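You operate a simulated robot arm through the tools that you are given. There is no shell and no other tool.

You are at the controls of a simulated two-armed robot. One attempt, no reset.

Task
Move the finished jar from the shaker to the brown mat and shake jar 75.
Fine: press start once; leave the jar in the cradle with the clamp open. Set down upright: jar, what you pick out.

The check looks at the end state, three seconds after you hand in, the way a careful person would. Anything else that was tipped, shoved, dropped, spilled or broken makes it a failure.

Robot
Two 7-joint arms with fingered hands on one trunk that stands fixed in place. Base frame: the origin is at the foot of the trunk, x ahead of it, y to its left, z up. Lengths are in mm, angles in degrees, forces in N, time in s.
The left shoulder is at [30, 136, 1205], the right one opposite. Each reaches about 1253 mm from its shoulder. Payload 5 kg a hand.
The TCP of each hand is the grasp point between the finger pads, 42 mm short of the fingertips. In the tool frame z runs along the fingers and y along their closing line. The gripper opens to 208 mm; its body begins 119 mm behind the TCP. The gripper is a hand of 4 fingers: y runs from the thumb to the fingers, the wrist lies at [0, 0, -332] in the tool frame, and closing takes about 1.5 s.
Orientation is that of the tool frame in the base frame, as a unit quaternion [w, x, y, z]. With the fingers straight down and closing along the base's y, the tool's x points along the base's -x, its y along +y and its z along -z.

Tools
- The arms move only by the tool arm_command. It takes "left_plan", "right_plan" or both (then of equal length, played together; a hand with none holds still); each is a list that holds one entry, the list of rows, each a list of 7 numbers: the shift along the base's x, y, z in m, then the turn, a rotation vector about the base's x, y, z in degrees, then the gripper command, from -1 (shut) to 1 (fully open), values between in proportion. In form: [[[dx, dy, dz, ax, ay, az, gripper], ...]]. A call has 1 to 20 rows; each row shifts and turns the commanded pose from where the row before left it. A row lasts 0.2 s, in which the tool goes at most 50 mm and 8.6 degrees; a call with a longer step from one row to the next is refused whole, and so is a gripper value outside its range. Where a pose cannot be reached the arm comes as near as it can. A force on the tool above 40 N (or 10 N above the force at the start of the call, whichever is more), or a blocked arm, ends the call early, and 0.2 s more pass. Each finger travels about 72 mm/s and halts on what it meets, pressing with about 25 N; the grip force reading is that of the motor and also rises with nothing between the fingers. The clock runs only during rows and for 0.2 s after the last one: add rows that do not move to give the fingers time. The reply holds the time, the measured pose of the TCP, the force on the tool along the base axes, the opening and the grip force, in the units named above and with some noise, with the torque about the TCP (base axes, N m) and any sound that the robot's microphone picked up.
- Cameras (640 x 400 px; columns grow to the right, rows downward): "scene" is now at [48.5, 1.1, 1948.4]; the picture's right is [0.14, -0.99, -0.00], its down [-0.75, -0.11, -0.65] and it looks along [0.64, 0.09, -0.76] (base axes); focal length 359 px, centre (320, 200). "left" rides on the left gripper at [-101, 0, -145] in its tool frame; the picture's right is [0.00, -1.00, 0.00], its down [0.82, 0.00, -0.57] and it looks along [0.57, 0.00, 0.82] (tool axes); focal length 261 px, centre (320, 200). "right" rides on the right gripper at [101, 0, -145] in its tool frame; the picture's right is [0.00, 1.00, 0.00], its down [-0.82, 0.00, -0.57] and it looks along [-0.57, 0.00, 0.82] (tool axes); focal length 261 px, centre (320, 200). There is no depth. A picture from a camera that has moved, and an enlarged one, comes with that camera's place and axes in the base frame and with its lens. The place of the scene camera against the robot may be out by one fixed shift of up to 25 mm in any direction.
- snapshot(camera): a new picture of that camera. The clock stands still meanwhile.
- move_column(by): moves the trunk up (or, below 0, down) by that many mm; the arms and the scene camera ride with it, the base frame stays. It gives what a move gives, with no picture.
- hand_shape(shape, hand): the hand has 4 fingers and takes this shape, open, in about a second: jaw (thumb against the fingers, like two jaws); tri (thumb and two fingers); tip (a fingertip pinch); poke (one finger out to press); point (the index stretched); flat (the hand flat); cup (the hand cupped); fist (a fist). The gripper value then closes the fingers along that shape, each until it touches; the sizes above hold for jaw. It gives what a move gives, with no picture.
- aim_head(pan, tilt): turns the head with the scene camera to pan (to the left, within 143 degrees either way) and tilt (down, from -29 to 69), counted from straight ahead of the robot. It gives what a move gives.
- enlarge(camera, box): a new picture of the part [left, top, right, bottom] of that camera's present view, enlarged. The clock stands still meanwhile.
- close_job(): hands the job in; it is judged then, once.

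Nothing tells you positions but the pictures and the camera data. Unless the task says otherwise, let go and move clear before handing in.

The tools are called after "Emit:" as a command line: name --argument value ..., lists and objects as JSON in quotes. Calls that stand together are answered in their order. arm_command: Moves the arms, as the interface text tells. Its arguments: {"type":"object","properties":{"left_plan":{"type":"array"},"right_plan":{"type":"array"}},"required":[]} The other tools are called the same way: move_column (by) moves the trunk up or down; hand_shape (shape, hand) gives the hand a shape; aim_head (pan, tilt) turns the head that bears the scene camera; snapshot (camera) takes a picture; enlarge (camera, box) takes an enlarged picture of a part of a camera's view; close_job () hands the job in.

At the start:

```text
time_s: 0.0
left_eef_pos: [773.5, 258.9, 1162.9]
left_tool_rot: [-0.001, 0.0, 1.0, 0.0]
left_contact_force: [1.0, 0.0, 0.4]
left_wrist_torque: [-0.01, -0.02, 0.03]
left_grip_width: 208.0
left_finger_force: 0.0
left_shape: jaw
right_eef_pos: [758.7, -312.9, 1129.8]
right_tool_rot: [0.0, 0.0, 1.0, 0.001]
right_contact_force: [0.3, 0.2, 0.1]
right_wrist_torque: [0.02, -0.02, -0.02]
right_grip_width: 207.8
right_finger_force: 0.0
right_shape: jaw
trunk travel left (down, up): [-225.0, 265.0]
head pan, tilt (commanded): [8.0, 49.6]
```

scene: 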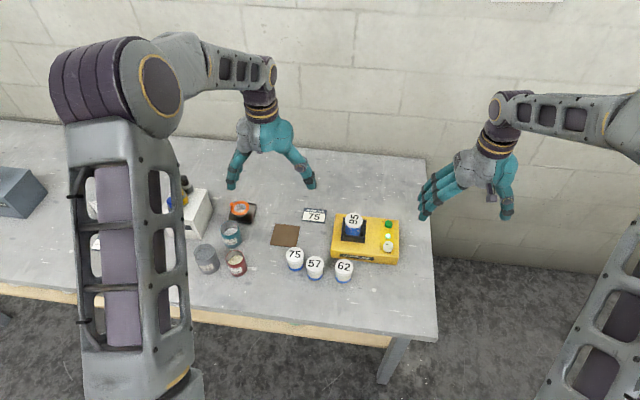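
right: 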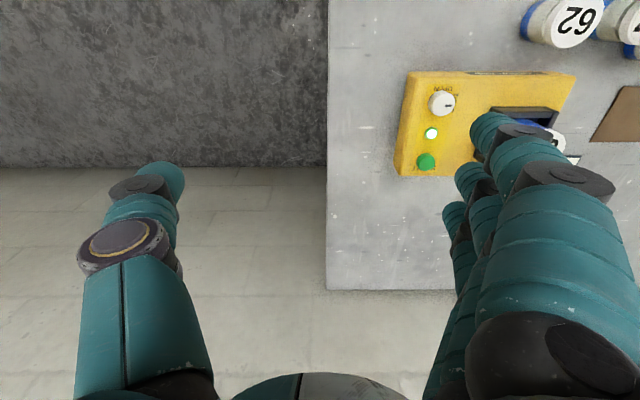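
left: 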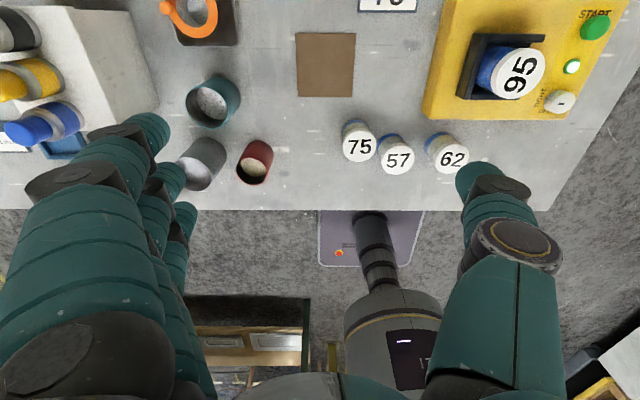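

I see a yellow shaker with jar 95 in its cradle, a brown mat to its left, and jars 75, 57 and 62 in a row near the table edge. I'll look closer before moving anything.

Emit:
enlarge --camera "scene" --box '[260, 190, 420, 290]'

Emit:
enlarge --camera "left" --box '[280, 0, 640, 220]'

Emit:
enlarge --camera "right" --box '[380, 0, 640, 200]'

```text
4.00 times, centred on (340, 240) of scene
camera zoom: at [48.5, 1.1, 1948.4], right [0.14, -0.99, 0.0], down [-0.75, -0.11, -0.65], along [0.64, 0.09, -0.76], focal length 1437 px, centre (240, 40)
```

zoom: 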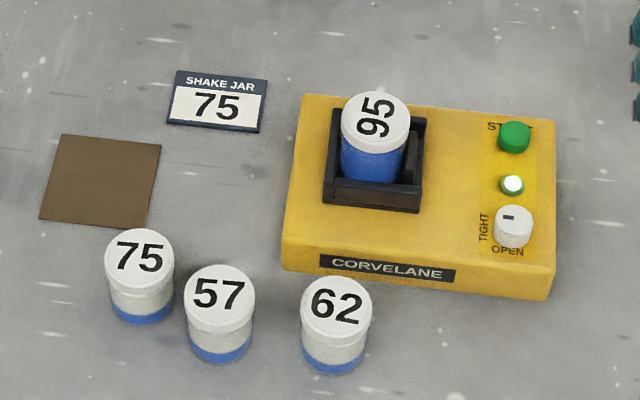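

```text
1.78 times, centred on (460, 110) of left
camera zoom: at [872.6, 259.4, 1305.7], right [0.0, -1.0, 0.0], down [-0.82, 0.0, 0.57], along [-0.57, 0.0, -0.82], focal length 463 px, centre (71, 360)
```

zoom: 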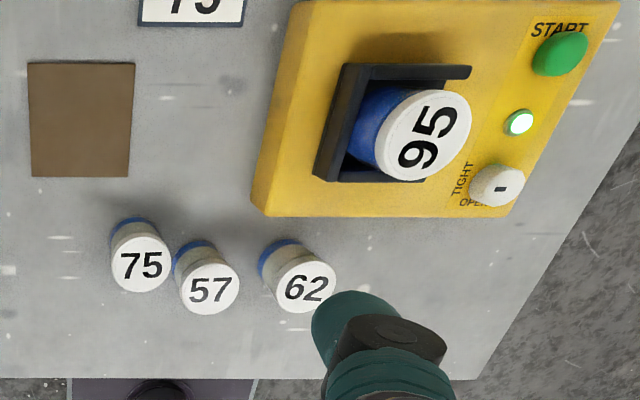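

```text
2.00 times, centred on (510, 100) of right
camera zoom: at [658.0, -314.2, 1275.4], right [0.0, 1.0, 0.0], down [0.82, 0.0, 0.57], along [0.57, 0.0, -0.82], focal length 521 px, centre (-60, 400)
```

zoom: 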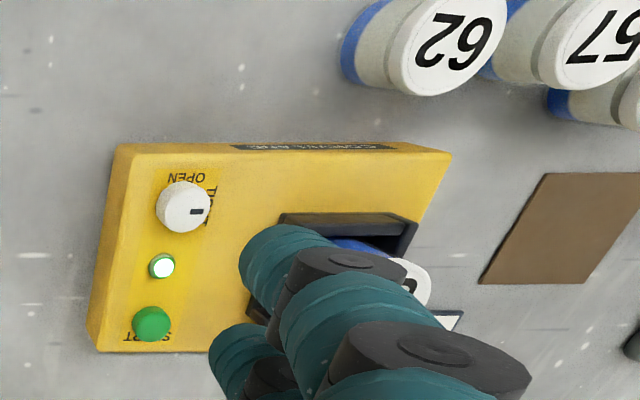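

The shaker knob reads TIGHT/OPEN, with a green start button and a lit LED beside it. I want closer views of the knob, the cradle and the surroundings.

Emit:
enlarge --camera "scene" --box '[370, 215, 402, 260]'

Emit:
enlarge --camera "right" --box '[400, 70, 480, 120]'

Emit:
enlarge --camera "left" --box '[430, 0, 630, 125]'

Emit:
enlarge --camera "scene" --box '[328, 205, 402, 265]'

Emit:
enlarge --camera "scene" --box '[170, 170, 330, 290]'

```text
8.89 times, centred on (386, 238) of scene
camera zoom: at [48.5, 1.1, 1948.4], right [0.14, -0.99, 0.0], down [-0.75, -0.11, -0.65], along [0.64, 0.09, -0.76], focal length 3194 px, centre (-267, -133)
```

zoom: 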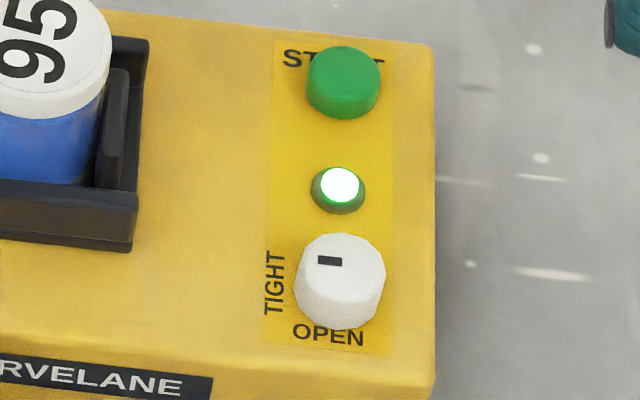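

```text
8.00 times, centred on (440, 95) of right
camera zoom: at [658.0, -314.2, 1275.4], right [0.0, 1.0, 0.0], down [0.82, 0.0, 0.57], along [0.57, 0.0, -0.82], focal length 2085 px, centre (-640, 1040)
```

zoom: 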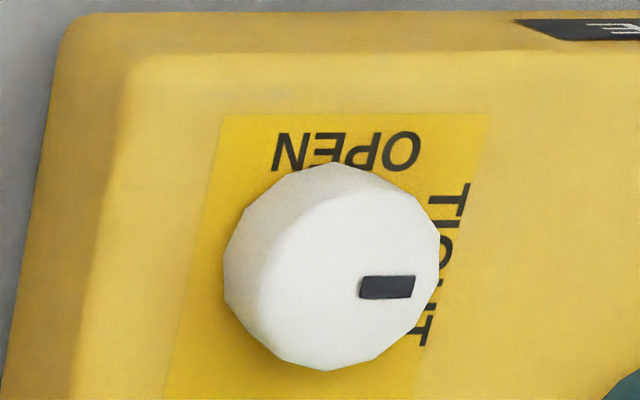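

```text
3.20 times, centred on (530, 62) of left
camera zoom: at [872.6, 259.4, 1305.7], right [0.0, -1.0, 0.0], down [-0.82, 0.0, 0.57], along [-0.57, 0.0, -0.82], focal length 834 px, centre (-352, 640)
```

zoom: 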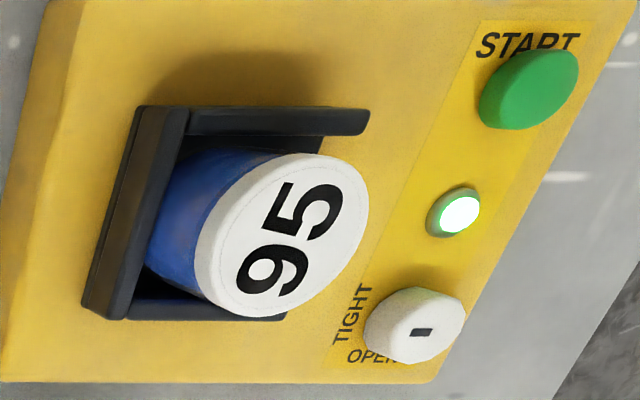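

```text
6.67 times, centred on (365, 235) of scene
camera zoom: at [48.5, 1.1, 1948.4], right [0.14, -0.99, 0.0], down [-0.75, -0.11, -0.65], along [0.64, 0.09, -0.76], focal length 2396 px, centre (20, -33)
```

zoom: 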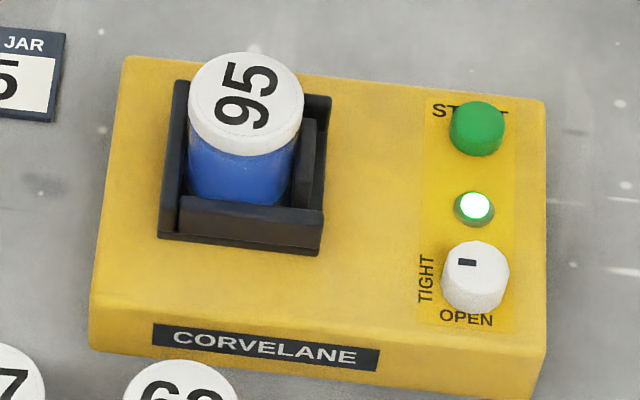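

```text
3.33 times, centred on (250, 230) of scene
camera zoom: at [48.5, 1.1, 1948.4], right [0.14, -0.99, 0.0], down [-0.75, -0.11, -0.65], along [0.64, 0.09, -0.76], focal length 1198 px, centre (553, 100)
```

zoom: 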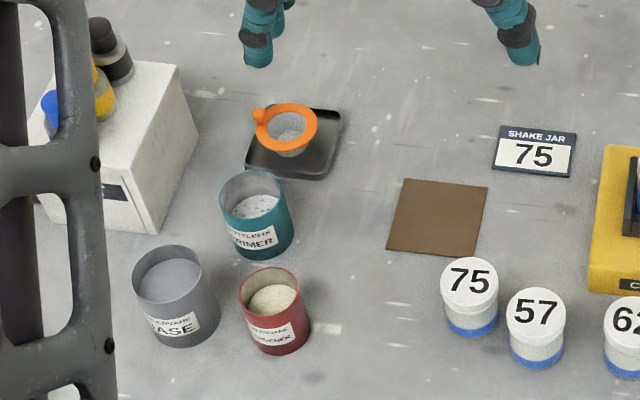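

The knob mark now points at TIGHT (+y), so opening it means a turn of about 90° counterclockwise seen from above. I estimate the knob top at (764, -128, 872), the button at (862, -129, ~868), the jar 95 lid at (815, 2, 934), the mat centre at (804, 250, 804) and jar 75 at (686, 189). First I'll try the pinch shape on the right hand in free air.

Emit:
hand_shape --shape "tip" --hand "right"

Emit:
snapshot --camera "right"

Emit:
snapshot --camera "scene"

```text
time_s: 0.9
left_eef_pos: [772.8, 259.7, 1160.2]
left_tool_rot: [0.0, -0.001, 1.0, 0.0]
left_contact_force: [-0.9, -0.4, -0.6]
left_wrist_torque: [-0.02, -0.02, -0.02]
left_grip_width: 207.8
left_finger_force: 0.2
left_shape: jaw
right_eef_pos: [759.6, -314.6, 1130.3]
right_tool_rot: [0.001, 0.0, 1.0, 0.0]
right_contact_force: [0.2, 0.0, 0.4]
right_wrist_torque: [0.03, 0.0, 0.02]
right_grip_width: 208.1
right_finger_force: 0.0
right_shape: tip
trunk travel left (down, up): [-225.0, 265.0]
head pan, tilt (commanded): [8.0, 49.6]
```

```text
taken
camera right: at [658.0, -314.3, 1275.4], right [0.0, 1.0, 0.0], down [0.82, 0.0, 0.57], along [0.57, 0.0, -0.82], focal length 261 px, centre (320, 200)
```

right: 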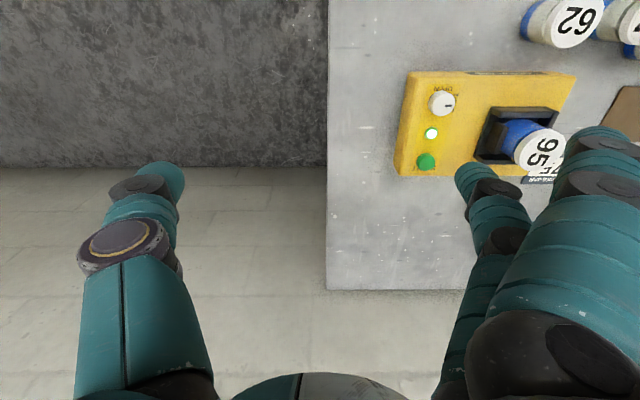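

```text
taken
camera scene: at [48.5, 1.1, 1948.4], right [0.14, -0.99, 0.0], down [-0.75, -0.11, -0.65], along [0.64, 0.09, -0.76], focal length 359 px, centre (320, 200)
```

scene: 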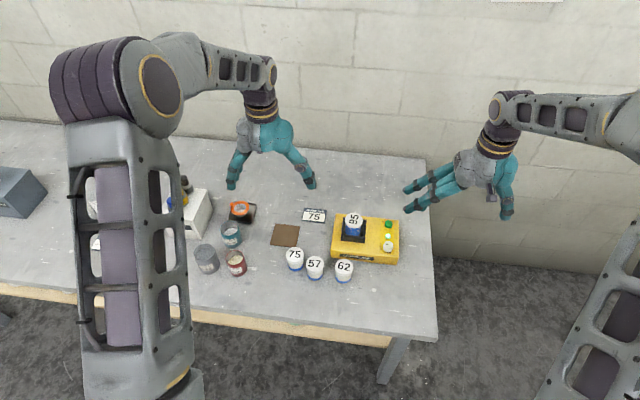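

In the tip shape the spare fingers lift away and one finger stays opposite the thumb. I'll close it in the air to learn where the pinch point lies.

Emit:
arm_command --right_plan '[[[0, 0, 0, 0, 0, 0, -0.6], [0, 0, 0, 0, 0, 0, -0.6], [0, 0, 0, 0, 0, 0, -0.6], [0, 0, 0, 0, 0, 0, -0.6], [0, 0, 0, 0, 0, 0, -0.6], [0, 0, 0, 0, 0, 0, -0.6], [0, 0, 0, 0, 0, 0, -0.6]]]'

Emit:
snapshot --camera "right"

Emit:
enlarge --camera "scene" --box '[380, 80, 540, 240]'

```text
time_s: 2.5
left_eef_pos: [772.6, 258.9, 1160.1]
left_tool_rot: [0.001, 0.001, 1.0, 0.0]
left_contact_force: [-0.5, 1.3, -1.0]
left_wrist_torque: [-0.02, -0.02, -0.02]
left_grip_width: 208.0
left_finger_force: 0.1
left_shape: jaw
right_eef_pos: [759.2, -313.9, 1130.3]
right_tool_rot: [0.0, 0.001, 1.0, 0.0]
right_contact_force: [0.6, 0.0, -0.2]
right_wrist_torque: [-0.01, -0.03, -0.02]
right_grip_width: 42.2
right_finger_force: 0.1
right_shape: tip
trunk travel left (down, up): [-225.0, 265.0]
head pan, tilt (commanded): [8.0, 49.6]
```

```text
taken
camera right: at [658.0, -314.2, 1275.4], right [0.0, 1.0, 0.0], down [0.82, 0.0, 0.57], along [0.57, 0.0, -0.82], focal length 261 px, centre (320, 200)
```

right: 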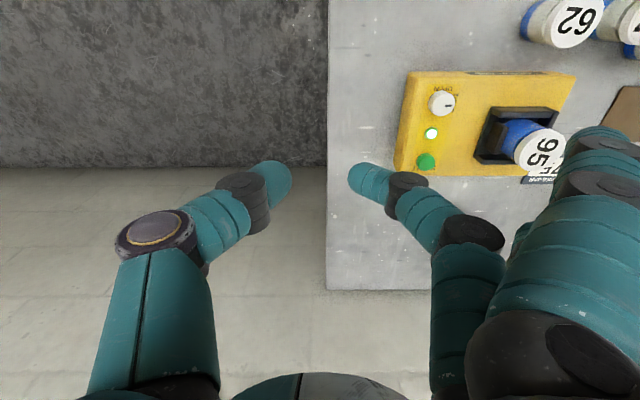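

```text
2.50 times, centred on (460, 160) of scene
camera zoom: at [48.5, 1.1, 1948.4], right [0.14, -0.99, 0.0], down [-0.75, -0.11, -0.65], along [0.64, 0.09, -0.76], focal length 898 px, centre (-30, 300)
```

zoom: 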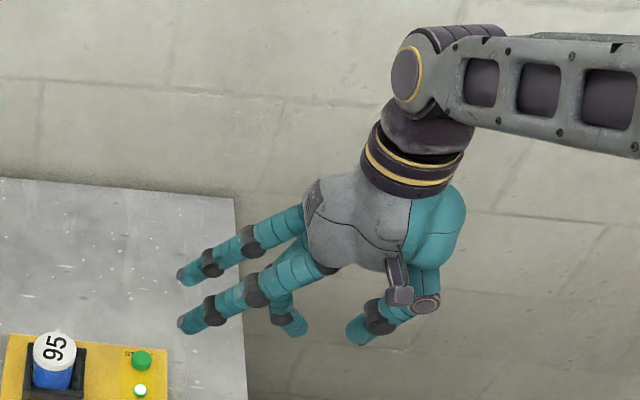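

The tip pinch uses the thumb and middle finger, with the tips about 42 mm past the TCP; the two spare fingers stick out along tool +y. I'll test in free air how far the right wrist can turn counterclockwise, since the knob needs +90°.

Emit:
arm_command --right_plan '[[[0, 0, 0, 0, 0, 8, -0.3], [0, 0, 0, 0, 0, 8, -0.3], [0, 0, 0, 0, 0, 8, -0.3], [0, 0, 0, 0, 0, 8, -0.3], [0, 0, 0, 0, 0, 8, -0.3], [0, 0, 0, 0, 0, 8, -0.3], [0, 0, 0, 0, 0, 8, -0.3], [0, 0, 0, 0, 0, 8, -0.3], [0, 0, 0, 0, 0, 8, -0.3], [0, 0, 0, 0, 0, 8, -0.3], [0, 0, 0, 0, 0, 8, -0.3], [0, 0, 0, 0, 0, 8, -0.3], [0, 0, 0, 0, 0, 8, -0.3], [0, 0, 0, 0, 0, 8, -0.3], [0, 0, 0, 0, 0, 8, -0.3]]]'

Emit:
snapshot --camera "scene"

Emit:
snapshot --camera "right"

```text
time_s: 5.7
left_eef_pos: [774.6, 259.4, 1159.3]
left_tool_rot: [0.0, 0.002, 1.0, -0.001]
left_contact_force: [0.9, 3.3, -1.0]
left_wrist_torque: [-0.5, 0.06, -0.02]
left_grip_width: 208.0
left_finger_force: 0.1
left_shape: jaw
right_eef_pos: [758.4, -318.2, 1131.1]
right_tool_rot: [0.004, 0.846, -0.533, 0.002]
right_contact_force: [-2.1, -2.9, -0.8]
right_wrist_torque: [0.43, -0.12, -0.01]
right_grip_width: 73.2
right_finger_force: 0.1
right_shape: tip
right hand out of reach, approached as far as the arm can: row 15
trunk travel left (down, up): [-225.0, 265.0]
head pan, tilt (commanded): [8.0, 49.6]
```

```text
taken
camera scene: at [49.0, 7.9, 1948.8], right [0.14, -0.99, 0.0], down [-0.75, -0.11, -0.65], along [0.64, 0.09, -0.76], focal length 359 px, centre (320, 200)
```

scene: 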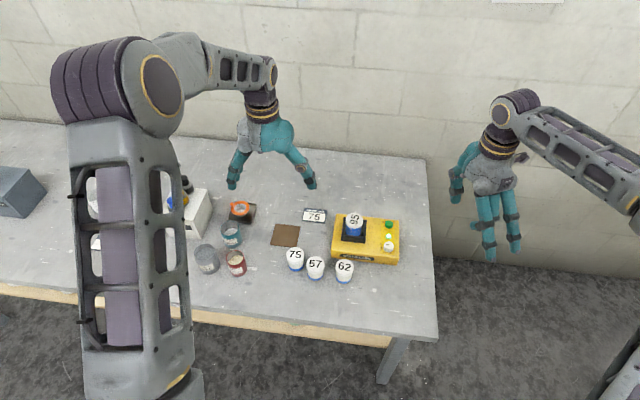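

```text
taken
camera right: at [800.3, -408.1, 1276.8], right [-0.9, -0.43, 0.01], down [-0.35, 0.75, 0.57], along [-0.25, 0.51, -0.82], focal length 261 px, centre (320, 200)
```

right: 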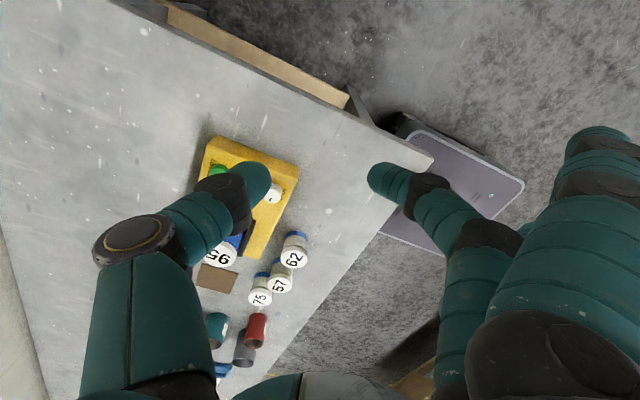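

The right wrist reaches about +115° from nominal, which is enough for the knob turn in one or two grips. I'll measure the spare fingertips' height from the scene view.

Emit:
enlarge --camera "scene" --box '[430, 120, 550, 270]'

Emit:
enlarge --camera "right" --box '[340, 80, 640, 268]'

```text
2.67 times, centred on (490, 195) of scene
camera zoom: at [49.0, 7.9, 1948.8], right [0.14, -0.99, 0.0], down [-0.75, -0.11, -0.65], along [0.64, 0.09, -0.76], focal length 958 px, centre (-133, 213)
```

zoom: 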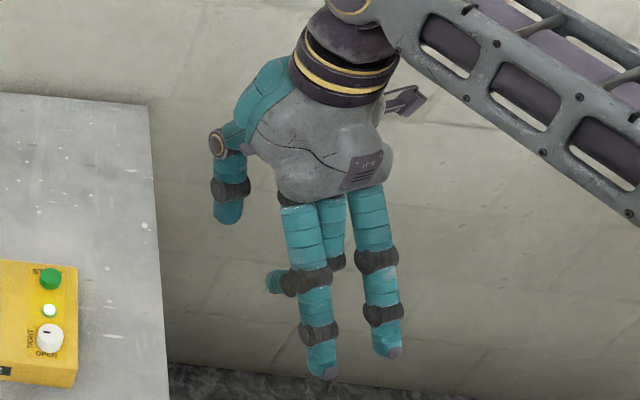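

```text
2.13 times, centred on (490, 174) of right
camera zoom: at [800.3, -408.1, 1276.8], right [-0.9, -0.43, 0.01], down [-0.35, 0.75, 0.57], along [-0.25, 0.51, -0.82], focal length 555 px, centre (-42, 255)
```

zoom: 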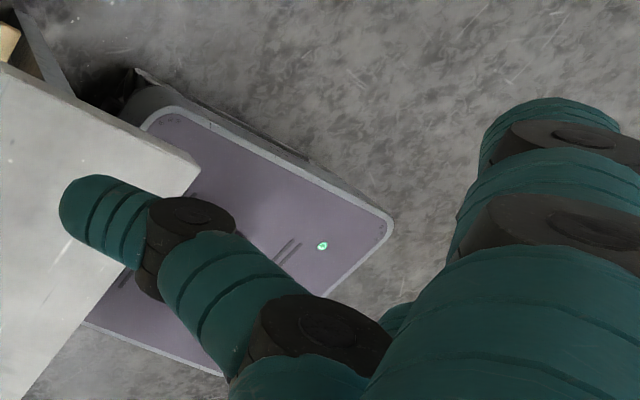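

Spare fingertips hang about 20 mm below the TCP level, so they clear jar 62 at knob height. I'll turn the hand back to about +25° and move it above the knob, still high.

Emit:
arm_command --right_plan '[[[0, 0, 0, 0, 0, -8.3, -0.3], [0, 0, 0, 0, 0, -8.3, -0.3], [0, 0, 0, 0, 0, -8.3, -0.3], [0, 0, 0, 0, 0, -8.3, -0.3], [0, 0, 0, 0, 0, -8.3, -0.3], [0, 0, 0, 0, 0, -8.3, -0.3], [0, 0, 0, 0, 0, -8.3, -0.3], [0, 0, 0, 0, 0, -8.3, -0.3], [0, 0, 0, 0, 0, -8.3, -0.3], [0, 0, 0, 0, 0, -8.3, -0.3], [0, 0, 0, 0, 0, -8.3, -0.3], [0.001, 0.038, -0.02, 0, 0, 0, -0.3], [0.001, 0.038, -0.02, 0, 0, 0, -0.3], [0.001, 0.038, -0.02, 0, 0, 0, -0.3], [0.001, 0.038, -0.02, 0, 0, 0, -0.3], [0.001, 0.038, -0.02, 0, 0, 0, -0.3], [0, 0, 0, 0, 0, 0, -0.3], [0, 0, 0, 0, 0, 0, -0.3]]]'

Emit:
snapshot --camera "right"

Emit:
snapshot --camera "scene"

```text
time_s: 9.5
left_eef_pos: [773.5, 259.0, 1160.4]
left_tool_rot: [0.001, -0.001, 1.0, 0.0]
left_contact_force: [0.0, -0.1, -0.3]
left_wrist_torque: [-0.07, 0.01, 0.02]
left_grip_width: 207.7
left_finger_force: 0.1
left_shape: jaw
right_eef_pos: [765.0, -125.8, 1028.0]
right_tool_rot: [0.001, -0.213, 0.977, 0.0]
right_contact_force: [0.7, 1.0, -0.1]
right_wrist_torque: [-0.07, 0.02, 0.02]
right_grip_width: 72.9
right_finger_force: 0.0
right_shape: tip
trunk travel left (down, up): [-225.0, 265.0]
head pan, tilt (commanded): [8.0, 49.6]
```

```text
taken
camera right: at [672.9, -167.4, 1173.3], right [-0.41, 0.91, 0.0], down [0.75, 0.34, 0.57], along [0.52, 0.24, -0.82], focal length 261 px, centre (320, 200)
```

right: 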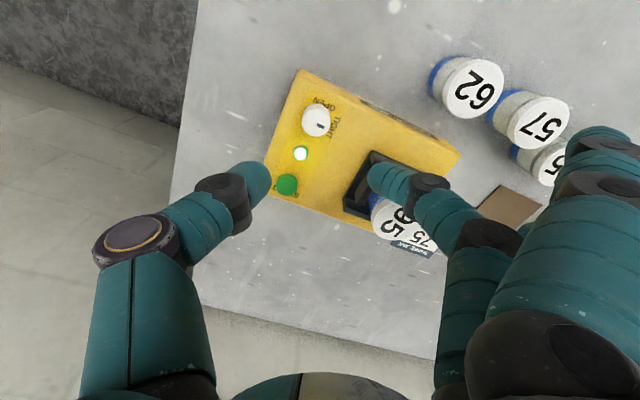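

```text
taken
camera scene: at [49.0, 2.2, 1948.4], right [0.14, -0.99, 0.0], down [-0.75, -0.11, -0.65], along [0.64, 0.09, -0.76], focal length 359 px, centre (320, 200)
```

scene: 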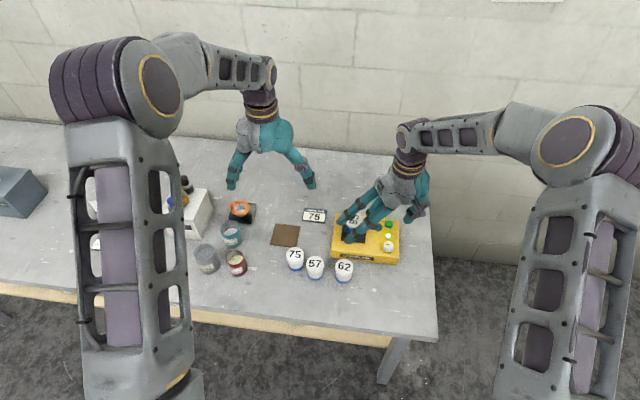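

The hand is above the knob and the knob sits where I predicted. I'll zoom in to refine it before going down.

Emit:
enlarge --camera "right" --box '[250, 70, 410, 210]'

Emit:
enlarge --camera "scene" --box '[320, 160, 440, 270]'

```text
2.86 times, centred on (330, 140) of right
camera zoom: at [672.9, -167.4, 1173.3], right [-0.41, 0.91, 0.0], down [0.75, 0.34, 0.57], along [0.52, 0.24, -0.82], focal length 745 px, centre (291, 371)
```

zoom: 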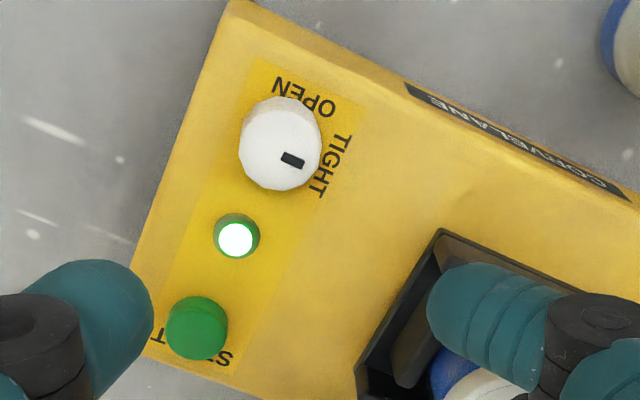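

```text
3.64 times, centred on (380, 215) of scene
camera zoom: at [49.0, 2.2, 1948.4], right [0.14, -0.99, 0.0], down [-0.75, -0.11, -0.65], along [0.64, 0.09, -0.76], focal length 1307 px, centre (102, 146)
```

zoom: 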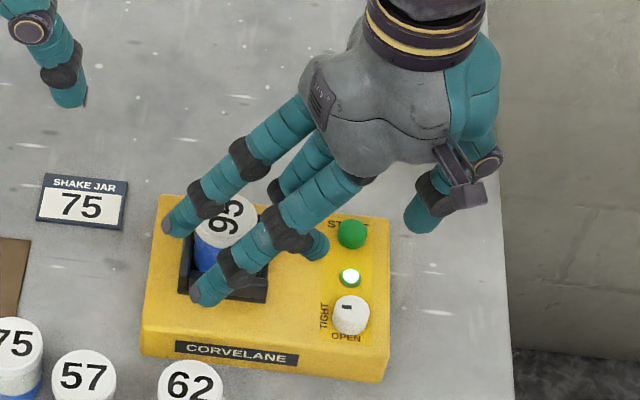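

The knob centre refines to (764, -129.5) with a top at about 872. I'll correct about 4 mm in y and go down to 25 mm above grip height.

Emit:
arm_command --right_plan '[[[0, -0.004, -0.03, 0, 0, 0, -0.3], [0, 0, -0.03, 0, 0, 0, -0.3], [0, 0, -0.03, 0, 0, 0, -0.3], [0, 0, -0.008, 0, 0, 0, -0.3], [0, 0, 0, 0, 0, 0, -0.3], [0, 0, 0, 0, 0, 0, -0.3]]]'

Emit:
snapshot --camera "right"

Emit:
enlarge --camera "scene" --box '[320, 190, 420, 270]'

```text
time_s: 10.9
left_eef_pos: [774.0, 258.1, 1160.5]
left_tool_rot: [0.0, -0.001, 1.0, 0.001]
left_contact_force: [-1.1, -0.4, 0.2]
left_wrist_torque: [-0.01, 0.0, 0.0]
left_grip_width: 207.6
left_finger_force: 0.1
left_shape: jaw
right_eef_pos: [764.9, -128.4, 931.7]
right_tool_rot: [0.0, -0.213, 0.977, 0.0]
right_contact_force: [0.1, 0.7, 1.2]
right_wrist_torque: [-0.02, 0.02, 0.0]
right_grip_width: 72.9
right_finger_force: 0.1
right_shape: tip
trunk travel left (down, up): [-225.0, 265.0]
head pan, tilt (commanded): [8.0, 49.6]
```

```text
taken
camera right: at [672.8, -171.4, 1077.2], right [-0.41, 0.91, 0.0], down [0.75, 0.34, 0.57], along [0.52, 0.24, -0.82], focal length 261 px, centre (320, 200)
```

right: 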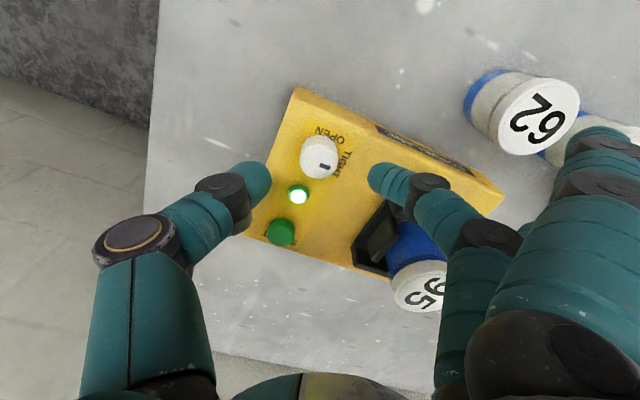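

```text
5.00 times, centred on (370, 230) of scene
camera zoom: at [48.6, 1.2, 1948.4], right [0.14, -0.99, 0.0], down [-0.75, -0.11, -0.65], along [0.64, 0.09, -0.76], focal length 1797 px, centre (70, 50)
```

zoom: 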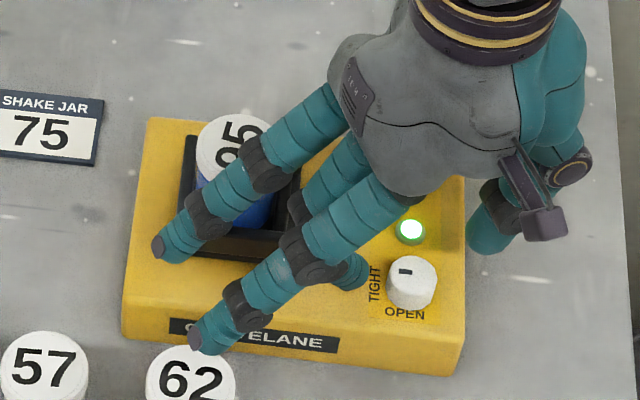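

The knob is centred between the thumb and the finger. One closer look, then down to grip height.

Emit:
enlarge --camera "right" --box '[240, 110, 400, 260]'

```text
2.67 times, centred on (320, 185) of right
camera zoom: at [672.8, -171.4, 1077.2], right [-0.41, 0.91, 0.0], down [0.75, 0.34, 0.57], along [0.52, 0.24, -0.82], focal length 695 px, centre (320, 240)
```

zoom: 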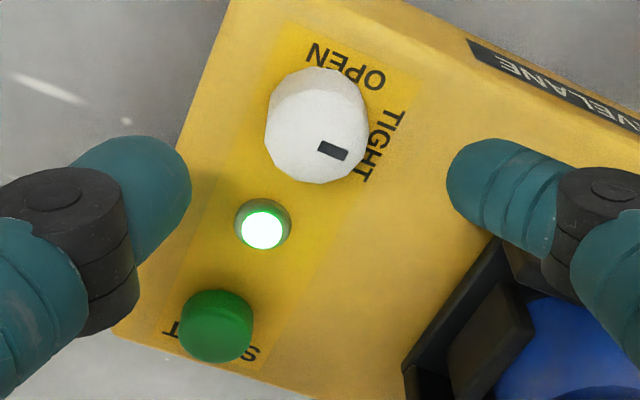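

Aligned within a millimetre. I'll lower to a TCP height of about 902 (fingertips ~860) and close on the knob.

Emit:
arm_command --right_plan '[[[0, 0, -0.015, 0, 0, 0, -0.3], [0, 0, -0.01, 0, 0, 0, -0.3], [0, 0, -0.004, 0, 0, 0, -0.3], [0, 0, 0, 0, 0, 0, -0.3], [0, 0, 0, 0, 0, 0, -0.3]]]'

Emit:
enlarge --camera "right" --box '[240, 110, 400, 260]'

Emit:
enlarge --camera "scene" --box '[320, 190, 420, 270]'

```text
time_s: 12.1
left_eef_pos: [773.1, 259.6, 1162.0]
left_tool_rot: [0.0, 0.001, 1.0, -0.001]
left_contact_force: [0.0, 0.7, -0.1]
left_wrist_torque: [-0.02, -0.01, 0.0]
left_grip_width: 207.8
left_finger_force: 0.0
left_shape: jaw
right_eef_pos: [764.6, -127.4, 902.9]
right_tool_rot: [0.001, -0.214, 0.977, 0.0]
right_contact_force: [0.0, 0.4, 0.4]
right_wrist_torque: [0.0, -0.01, -0.04]
right_grip_width: 72.7
right_finger_force: 0.0
right_shape: tip
trunk travel left (down, up): [-225.0, 265.0]
head pan, tilt (commanded): [8.0, 49.6]
```

```text
2.67 times, centred on (320, 185) of right
camera zoom: at [672.4, -170.6, 1048.4], right [-0.41, 0.91, 0.0], down [0.75, 0.34, 0.57], along [0.52, 0.24, -0.82], focal length 695 px, centre (320, 240)
```

zoom: 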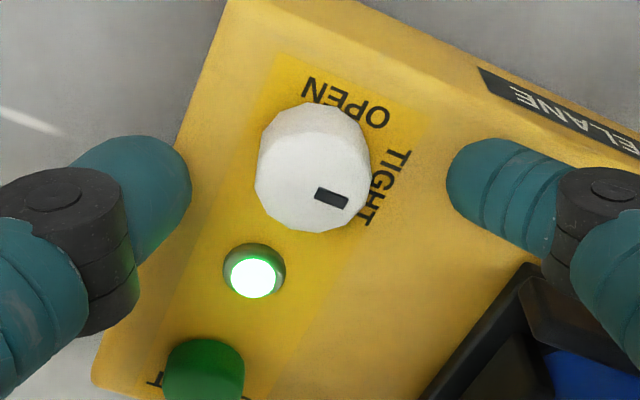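

```text
5.00 times, centred on (370, 230) of scene
camera zoom: at [48.6, 1.2, 1948.4], right [0.14, -0.99, 0.0], down [-0.75, -0.11, -0.65], along [0.64, 0.09, -0.76], focal length 1797 px, centre (70, 50)
```

zoom: 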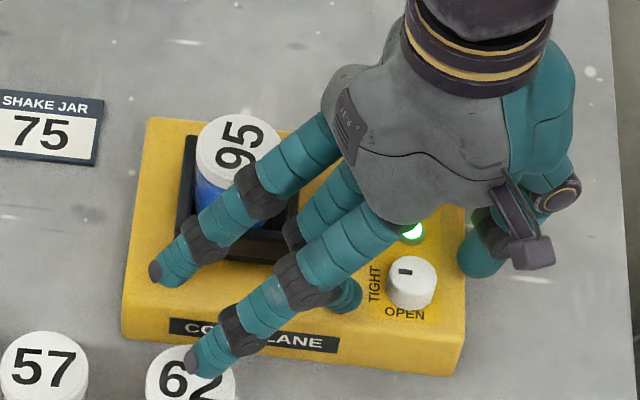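

No contact yet and the knob is well centred. I'll shift 2 mm, lower 3 mm and close the pinch.

Emit:
arm_command --right_plan '[[[0, -0.002, -0.003, 0, 0, 0, -0.3], [0, 0, 0, 0, 0, 0, -0.5], [0, 0, 0, 0, 0, 0, -0.8], [0, 0, 0, 0, 0, 0, -1], [0, 0, 0, 0, 0, 0, -1], [0, 0, 0, 0, 0, 0, -1]]]'

Emit:
enlarge --camera "right" --box '[240, 110, 400, 260]'

Emit:
enlarge --camera "scene" --box '[320, 190, 420, 270]'

```text
time_s: 13.5
left_eef_pos: [773.2, 260.1, 1160.4]
left_tool_rot: [0.0, -0.001, 1.0, 0.0]
left_contact_force: [-0.4, 0.7, -0.9]
left_wrist_torque: [-0.03, -0.03, 0.01]
left_grip_width: 207.9
left_finger_force: 0.0
left_shape: jaw
right_eef_pos: [763.6, -129.5, 899.0]
right_tool_rot: [0.0, -0.213, 0.977, 0.0]
right_contact_force: [0.8, -1.6, -2.2]
right_wrist_torque: [0.03, 0.03, 0.05]
right_grip_width: 25.5
right_finger_force: 25.1
right_shape: tip
trunk travel left (down, up): [-225.0, 265.0]
head pan, tilt (commanded): [8.0, 49.6]
```

```text
2.67 times, centred on (320, 185) of right
camera zoom: at [671.9, -172.5, 1045.1], right [-0.41, 0.91, 0.0], down [0.75, 0.34, 0.57], along [0.52, 0.24, -0.82], focal length 695 px, centre (320, 240)
```

zoom: 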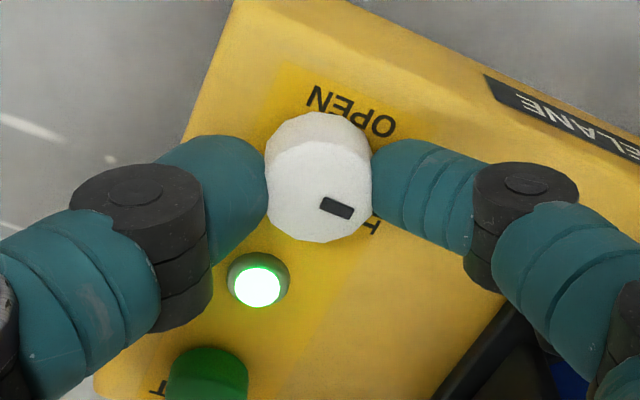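

```text
5.00 times, centred on (370, 230) of scene
camera zoom: at [48.8, 1.0, 1948.4], right [0.14, -0.99, 0.0], down [-0.75, -0.11, -0.65], along [0.64, 0.09, -0.76], focal length 1797 px, centre (70, 50)
```

zoom: 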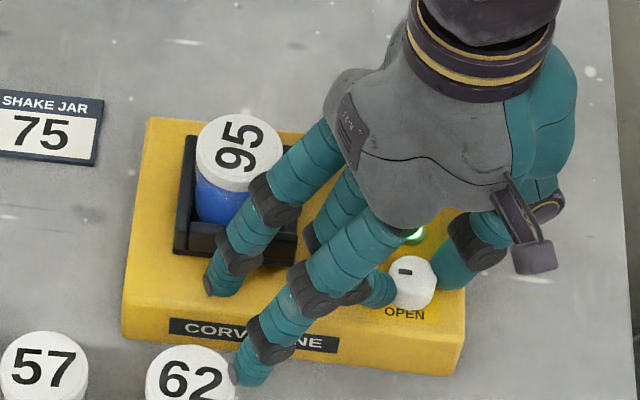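

The pinch holds the knob, but closing made the spare fingertips droop to about jar-lid height near jar 62, so turning from here could sweep that jar. I'll let go, rise and come back with the hand turned further, past jar 62.

Emit:
arm_command --right_plan '[[[0, 0, 0, 0, 0, 0, -0.6], [0, 0, 0, 0, 0, 0, -0.3], [0, 0, 0, 0, 0, 0, -0.3], [0, 0, 0.03, 0, 0, 0, -0.3], [0, 0, 0.04, 0, 0, 0, -0.3], [0, 0, 0.02, 0, 0, 8, -0.3], [0, 0, 0, 0, 0, 8, -0.3], [0, 0, 0, 0, 0, 8, -0.3], [0, 0, 0, 0, 0, 8, -0.3], [0, 0, 0, 0, 0, 8, -0.3], [0, 0, 0, 0, 0, 8, -0.3], [0, 0, 0, 0, 0, 8, -0.3], [0, 0, 0, 0, 0, 8, -0.3], [0, 0, 0, 0, 0, 8, -0.3], [0, 0, 0, 0, 0, 8, -0.3], [0, 0, 0, 0, 0, 8, -0.3], [0, 0, 0, 0, 0, 0, -0.3]]]'

Emit:
snapshot --camera "scene"

Emit:
snapshot --camera "right"

```text
time_s: 17.1
left_eef_pos: [773.2, 259.4, 1160.4]
left_tool_rot: [0.0, 0.0, 1.0, 0.0]
left_contact_force: [-1.3, 1.2, 0.4]
left_wrist_torque: [0.0, 0.0, 0.01]
left_grip_width: 208.0
left_finger_force: 0.1
left_shape: jaw
right_eef_pos: [763.8, -129.8, 990.5]
right_tool_rot: [0.0, 0.833, -0.553, 0.0]
right_contact_force: [-0.1, -0.2, 1.3]
right_wrist_torque: [0.01, 0.02, 0.01]
right_grip_width: 72.0
right_finger_force: 0.0
right_shape: tip
trunk travel left (down, up): [-225.0, 265.0]
head pan, tilt (commanded): [8.0, 49.6]
```

```text
taken
camera scene: at [48.5, 1.4, 1948.4], right [0.14, -0.99, 0.0], down [-0.75, -0.11, -0.65], along [0.64, 0.09, -0.76], focal length 359 px, centre (320, 200)
```

scene: 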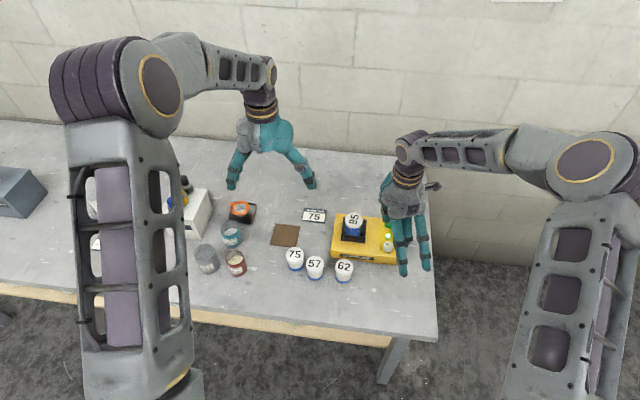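

```text
taken
camera right: at [802.1, -223.3, 1135.6], right [-0.92, -0.38, 0.0], down [-0.31, 0.76, 0.57], along [-0.22, 0.53, -0.82], focal length 261 px, centre (320, 200)
```

right: 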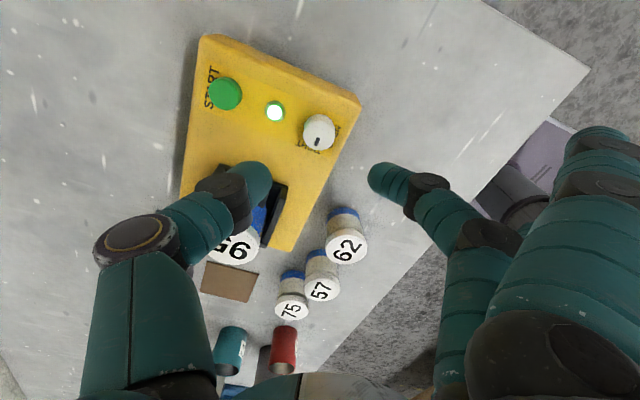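

The hand reaches +113° here with no trouble. I'll check how much further it goes, then swing back to about +68°.

Emit:
arm_command --right_plan '[[[0, 0, 0, 0, 0, 8, -0.3], [0, 0, 0, 0, 0, 8, -0.3], [0, 0, 0, 0, 0, 0, -0.3]]]'

```text
time_s: 17.9
left_eef_pos: [771.0, 261.9, 1161.5]
left_tool_rot: [0.001, 0.0, 1.0, 0.0]
left_contact_force: [-0.4, 1.3, 0.1]
left_wrist_torque: [-0.17, -0.08, 0.05]
left_grip_width: 208.2
left_finger_force: 0.1
left_shape: jaw
right_eef_pos: [763.3, -127.8, 991.6]
right_tool_rot: [0.001, 0.901, -0.433, 0.0]
right_contact_force: [-1.7, 1.5, 1.3]
right_wrist_torque: [-0.22, -0.1, 0.03]
right_grip_width: 72.7
right_finger_force: 0.0
right_shape: tip
trunk travel left (down, up): [-225.0, 265.0]
head pan, tilt (commanded): [8.0, 49.6]
```

It reached about +129°. I'll probe a little more to see if a single 90° grip is possible.

Emit:
arm_command --right_plan '[[[0, 0, 0, 0, 0, 8, -0.3], [0, 0, 0, 0, 0, 8, -0.3], [0, 0, 0, 0, 0, 8, -0.3], [0, 0, 0, 0, 0, 8, -0.3], [0, 0, 0, 0, 0, 0, -0.3]]]'

Emit:
snapshot --camera "scene"

```text
time_s: 19.1
left_eef_pos: [773.9, 258.8, 1160.8]
left_tool_rot: [0.0, 0.001, 1.0, 0.001]
left_contact_force: [0.1, -0.6, -0.8]
left_wrist_torque: [0.0, -0.03, 0.0]
left_grip_width: 207.9
left_finger_force: 0.1
left_shape: jaw
right_eef_pos: [764.4, -129.7, 990.0]
right_tool_rot: [0.0, 0.901, -0.433, 0.001]
right_contact_force: [-0.4, 0.3, -0.6]
right_wrist_torque: [0.0, -0.01, 0.0]
right_grip_width: 73.0
right_finger_force: 0.1
right_shape: tip
right hand out of reach, approached as far as the arm can: row 1, 2, 3, 4
trunk travel left (down, up): [-225.0, 265.0]
head pan, tilt (commanded): [8.0, 49.6]
```

```text
taken
camera scene: at [48.7, 0.9, 1948.4], right [0.14, -0.99, 0.0], down [-0.75, -0.11, -0.65], along [0.64, 0.09, -0.76], focal length 359 px, centre (320, 200)
```

scene: 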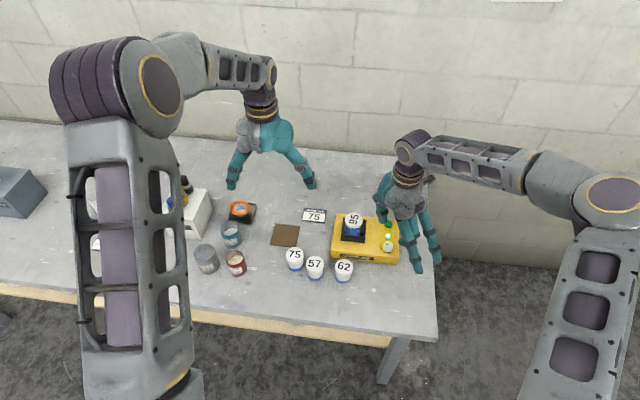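

The limit is about +129°, so I'll use two grips. Swinging back to about +67°.

Emit:
arm_command --right_plan '[[[0, 0, 0, 0, 0, -7.75, -0.3], [0, 0, 0, 0, 0, -7.75, -0.3], [0, 0, 0, 0, 0, -7.75, -0.3], [0, 0, 0, 0, 0, -7.75, -0.3], [0, 0, 0, 0, 0, -7.75, -0.3], [0, 0, 0, 0, 0, -7.75, -0.3], [0, 0, 0, 0, 0, -7.75, -0.3], [0, 0, 0, 0, 0, -7.75, -0.3], [0, 0, 0, 0, 0, 0, -0.3], [0, 0, 0, 0, 0, 0, -0.3]]]'

Emit:
enlarge --camera "right" --box '[240, 60, 400, 210]'

Emit:
enlarge --camera "scene" --box '[320, 170, 440, 290]'

```text
time_s: 21.3
left_eef_pos: [772.7, 259.2, 1160.6]
left_tool_rot: [0.0, 0.0, 1.0, 0.0]
left_contact_force: [0.0, -0.4, 0.3]
left_wrist_torque: [0.01, -0.02, 0.02]
left_grip_width: 208.0
left_finger_force: 0.1
left_shape: jaw
right_eef_pos: [763.8, -129.3, 990.4]
right_tool_rot: [0.0, -0.549, 0.836, 0.0]
right_contact_force: [0.2, -0.1, 0.4]
right_wrist_torque: [0.0, -0.03, 0.0]
right_grip_width: 72.9
right_finger_force: 0.1
right_shape: tip
trunk travel left (down, up): [-225.0, 265.0]
head pan, tilt (commanded): [8.0, 49.6]
```

```text
2.67 times, centred on (320, 135) of right
camera zoom: at [723.4, -222.3, 1135.9], right [-0.92, 0.4, 0.0], down [0.33, 0.75, 0.57], along [0.23, 0.52, -0.82], focal length 695 px, centre (320, 373)
```

zoom: 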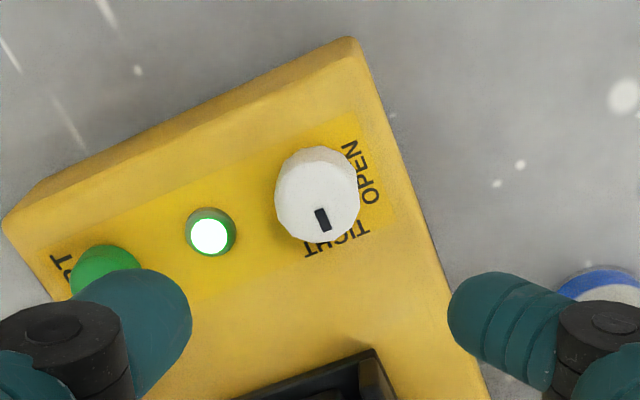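

```text
3.33 times, centred on (380, 230) of scene
camera zoom: at [48.4, 1.4, 1948.4], right [0.14, -0.99, 0.0], down [-0.75, -0.11, -0.65], along [0.64, 0.09, -0.76], focal length 1198 px, centre (120, 100)
```

zoom: 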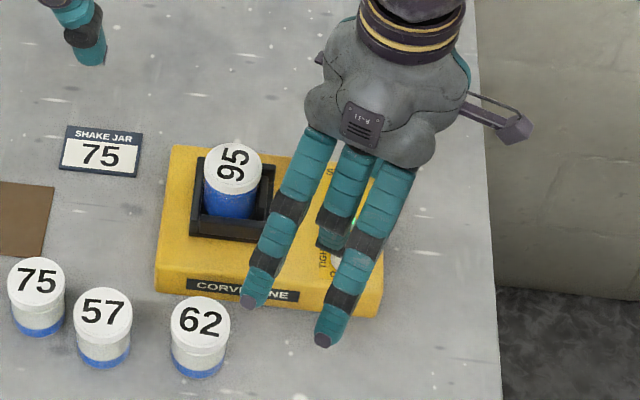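

The hand is at about +67° over the knob. I'll turn a few more degrees, narrow the pinch so the thumb misses the LED, and lower to just above the knob.

Emit:
arm_command --right_plan '[[[0, 0, 0, 0, 0, 4, -0.5], [0, 0, -0.03, 0, 0, 0, -0.5], [0, 0, -0.03, 0, 0, 0, -0.5], [0, 0, -0.01, 0, 0, 0, -0.5], [0, 0, 0, 0, 0, 0, -0.5], [0, 0, 0, 0, 0, 0, -0.5]]]'

Emit:
enlarge --camera "right" --box '[240, 90, 400, 240]'

Emit:
enlarge --camera "scene" --box '[320, 190, 420, 270]'

```text
time_s: 22.7
left_eef_pos: [773.1, 259.3, 1160.9]
left_tool_rot: [0.0, -0.001, 1.0, 0.0]
left_contact_force: [-0.4, -0.2, -0.8]
left_wrist_torque: [0.02, -0.02, 0.0]
left_grip_width: 207.7
left_finger_force: 0.1
left_shape: jaw
right_eef_pos: [764.0, -128.5, 920.2]
right_tool_rot: [0.0, -0.579, 0.815, 0.0]
right_contact_force: [-0.1, -0.1, 0.2]
right_wrist_torque: [-0.02, 0.0, 0.0]
right_grip_width: 52.5
right_finger_force: 0.0
right_shape: tip
trunk travel left (down, up): [-225.0, 265.0]
head pan, tilt (commanded): [8.0, 49.6]
```

```text
2.67 times, centred on (320, 165) of right
camera zoom: at [730.0, -225.3, 1066.0], right [-0.94, 0.34, 0.0], down [0.28, 0.77, 0.57], along [0.19, 0.54, -0.82], focal length 695 px, centre (320, 293)
```

zoom: 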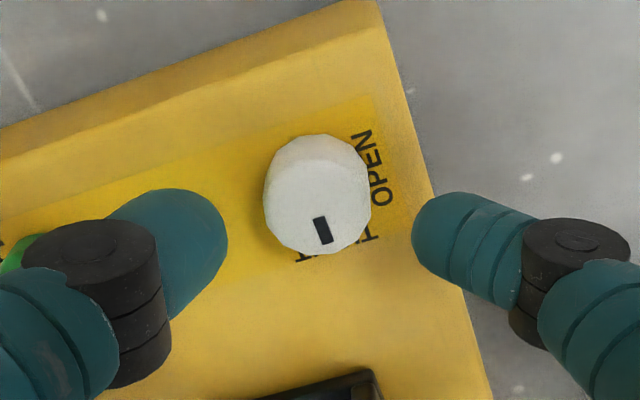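

```text
5.00 times, centred on (370, 230) of scene
camera zoom: at [48.5, 1.2, 1948.4], right [0.14, -0.99, 0.0], down [-0.75, -0.11, -0.65], along [0.64, 0.09, -0.76], focal length 1797 px, centre (70, 50)
```

zoom: 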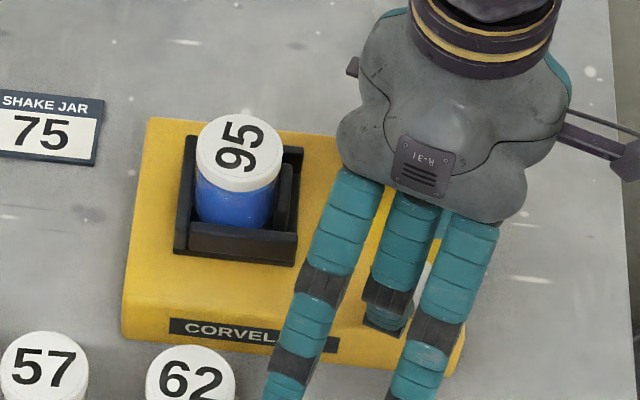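

Well centred. I'll lower the last 19 mm and close on the knob.

Emit:
arm_command --right_plan '[[[0, 0, -0.01, 0, 0, 0, -0.5], [0, 0, -0.009, 0, 0, 0, -0.5], [0, 0, 0, 0, 0, 0, -0.5], [0, 0, 0, 0, 0, 0, -0.7], [0, 0, 0, 0, 0, 0, -0.85], [0, 0, 0, 0, 0, 0, -0.9], [0, 0, 0, 0, 0, 0, -0.9], [0, 0, 0, 0, 0, 0, -0.9]]]'

Emit:
enlarge --camera "right" --box '[240, 110, 400, 260]'

Emit:
enlarge --camera "scene" --box '[320, 190, 440, 290]'

```text
time_s: 24.5
left_eef_pos: [772.7, 257.6, 1160.5]
left_tool_rot: [0.0, 0.0, 1.0, -0.001]
left_contact_force: [0.5, -0.5, 0.9]
left_wrist_torque: [-0.01, 0.02, 0.0]
left_grip_width: 208.0
left_finger_force: 0.1
left_shape: jaw
right_eef_pos: [764.6, -129.2, 901.4]
right_tool_rot: [0.0, -0.578, 0.816, 0.0]
right_contact_force: [0.8, 0.7, -3.9]
right_wrist_torque: [0.06, 0.01, 0.0]
right_grip_width: 26.9
right_finger_force: 25.0
right_shape: tip
trunk travel left (down, up): [-225.0, 265.0]
head pan, tilt (commanded): [8.0, 49.6]
```

```text
2.67 times, centred on (320, 185) of right
camera zoom: at [730.7, -225.6, 1046.2], right [-0.94, 0.34, 0.0], down [0.28, 0.77, 0.57], along [0.19, 0.54, -0.82], focal length 695 px, centre (320, 240)
```

zoom: 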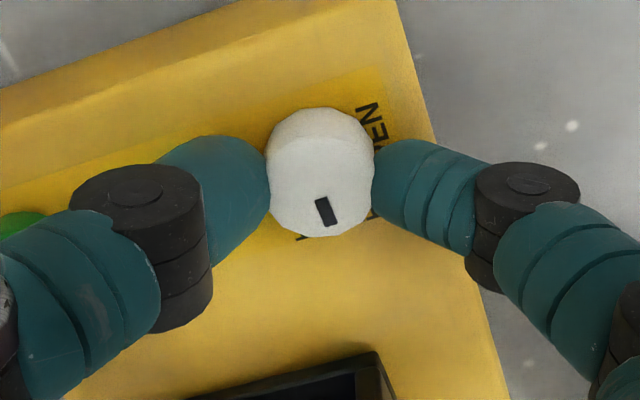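

```text
4.00 times, centred on (380, 240) of scene
camera zoom: at [48.8, 1.2, 1948.4], right [0.14, -0.99, 0.0], down [-0.75, -0.11, -0.65], along [0.64, 0.09, -0.76], focal length 1437 px, centre (80, 40)
```

zoom: 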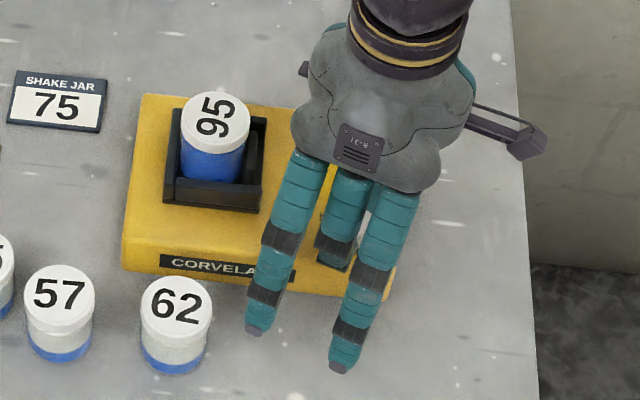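

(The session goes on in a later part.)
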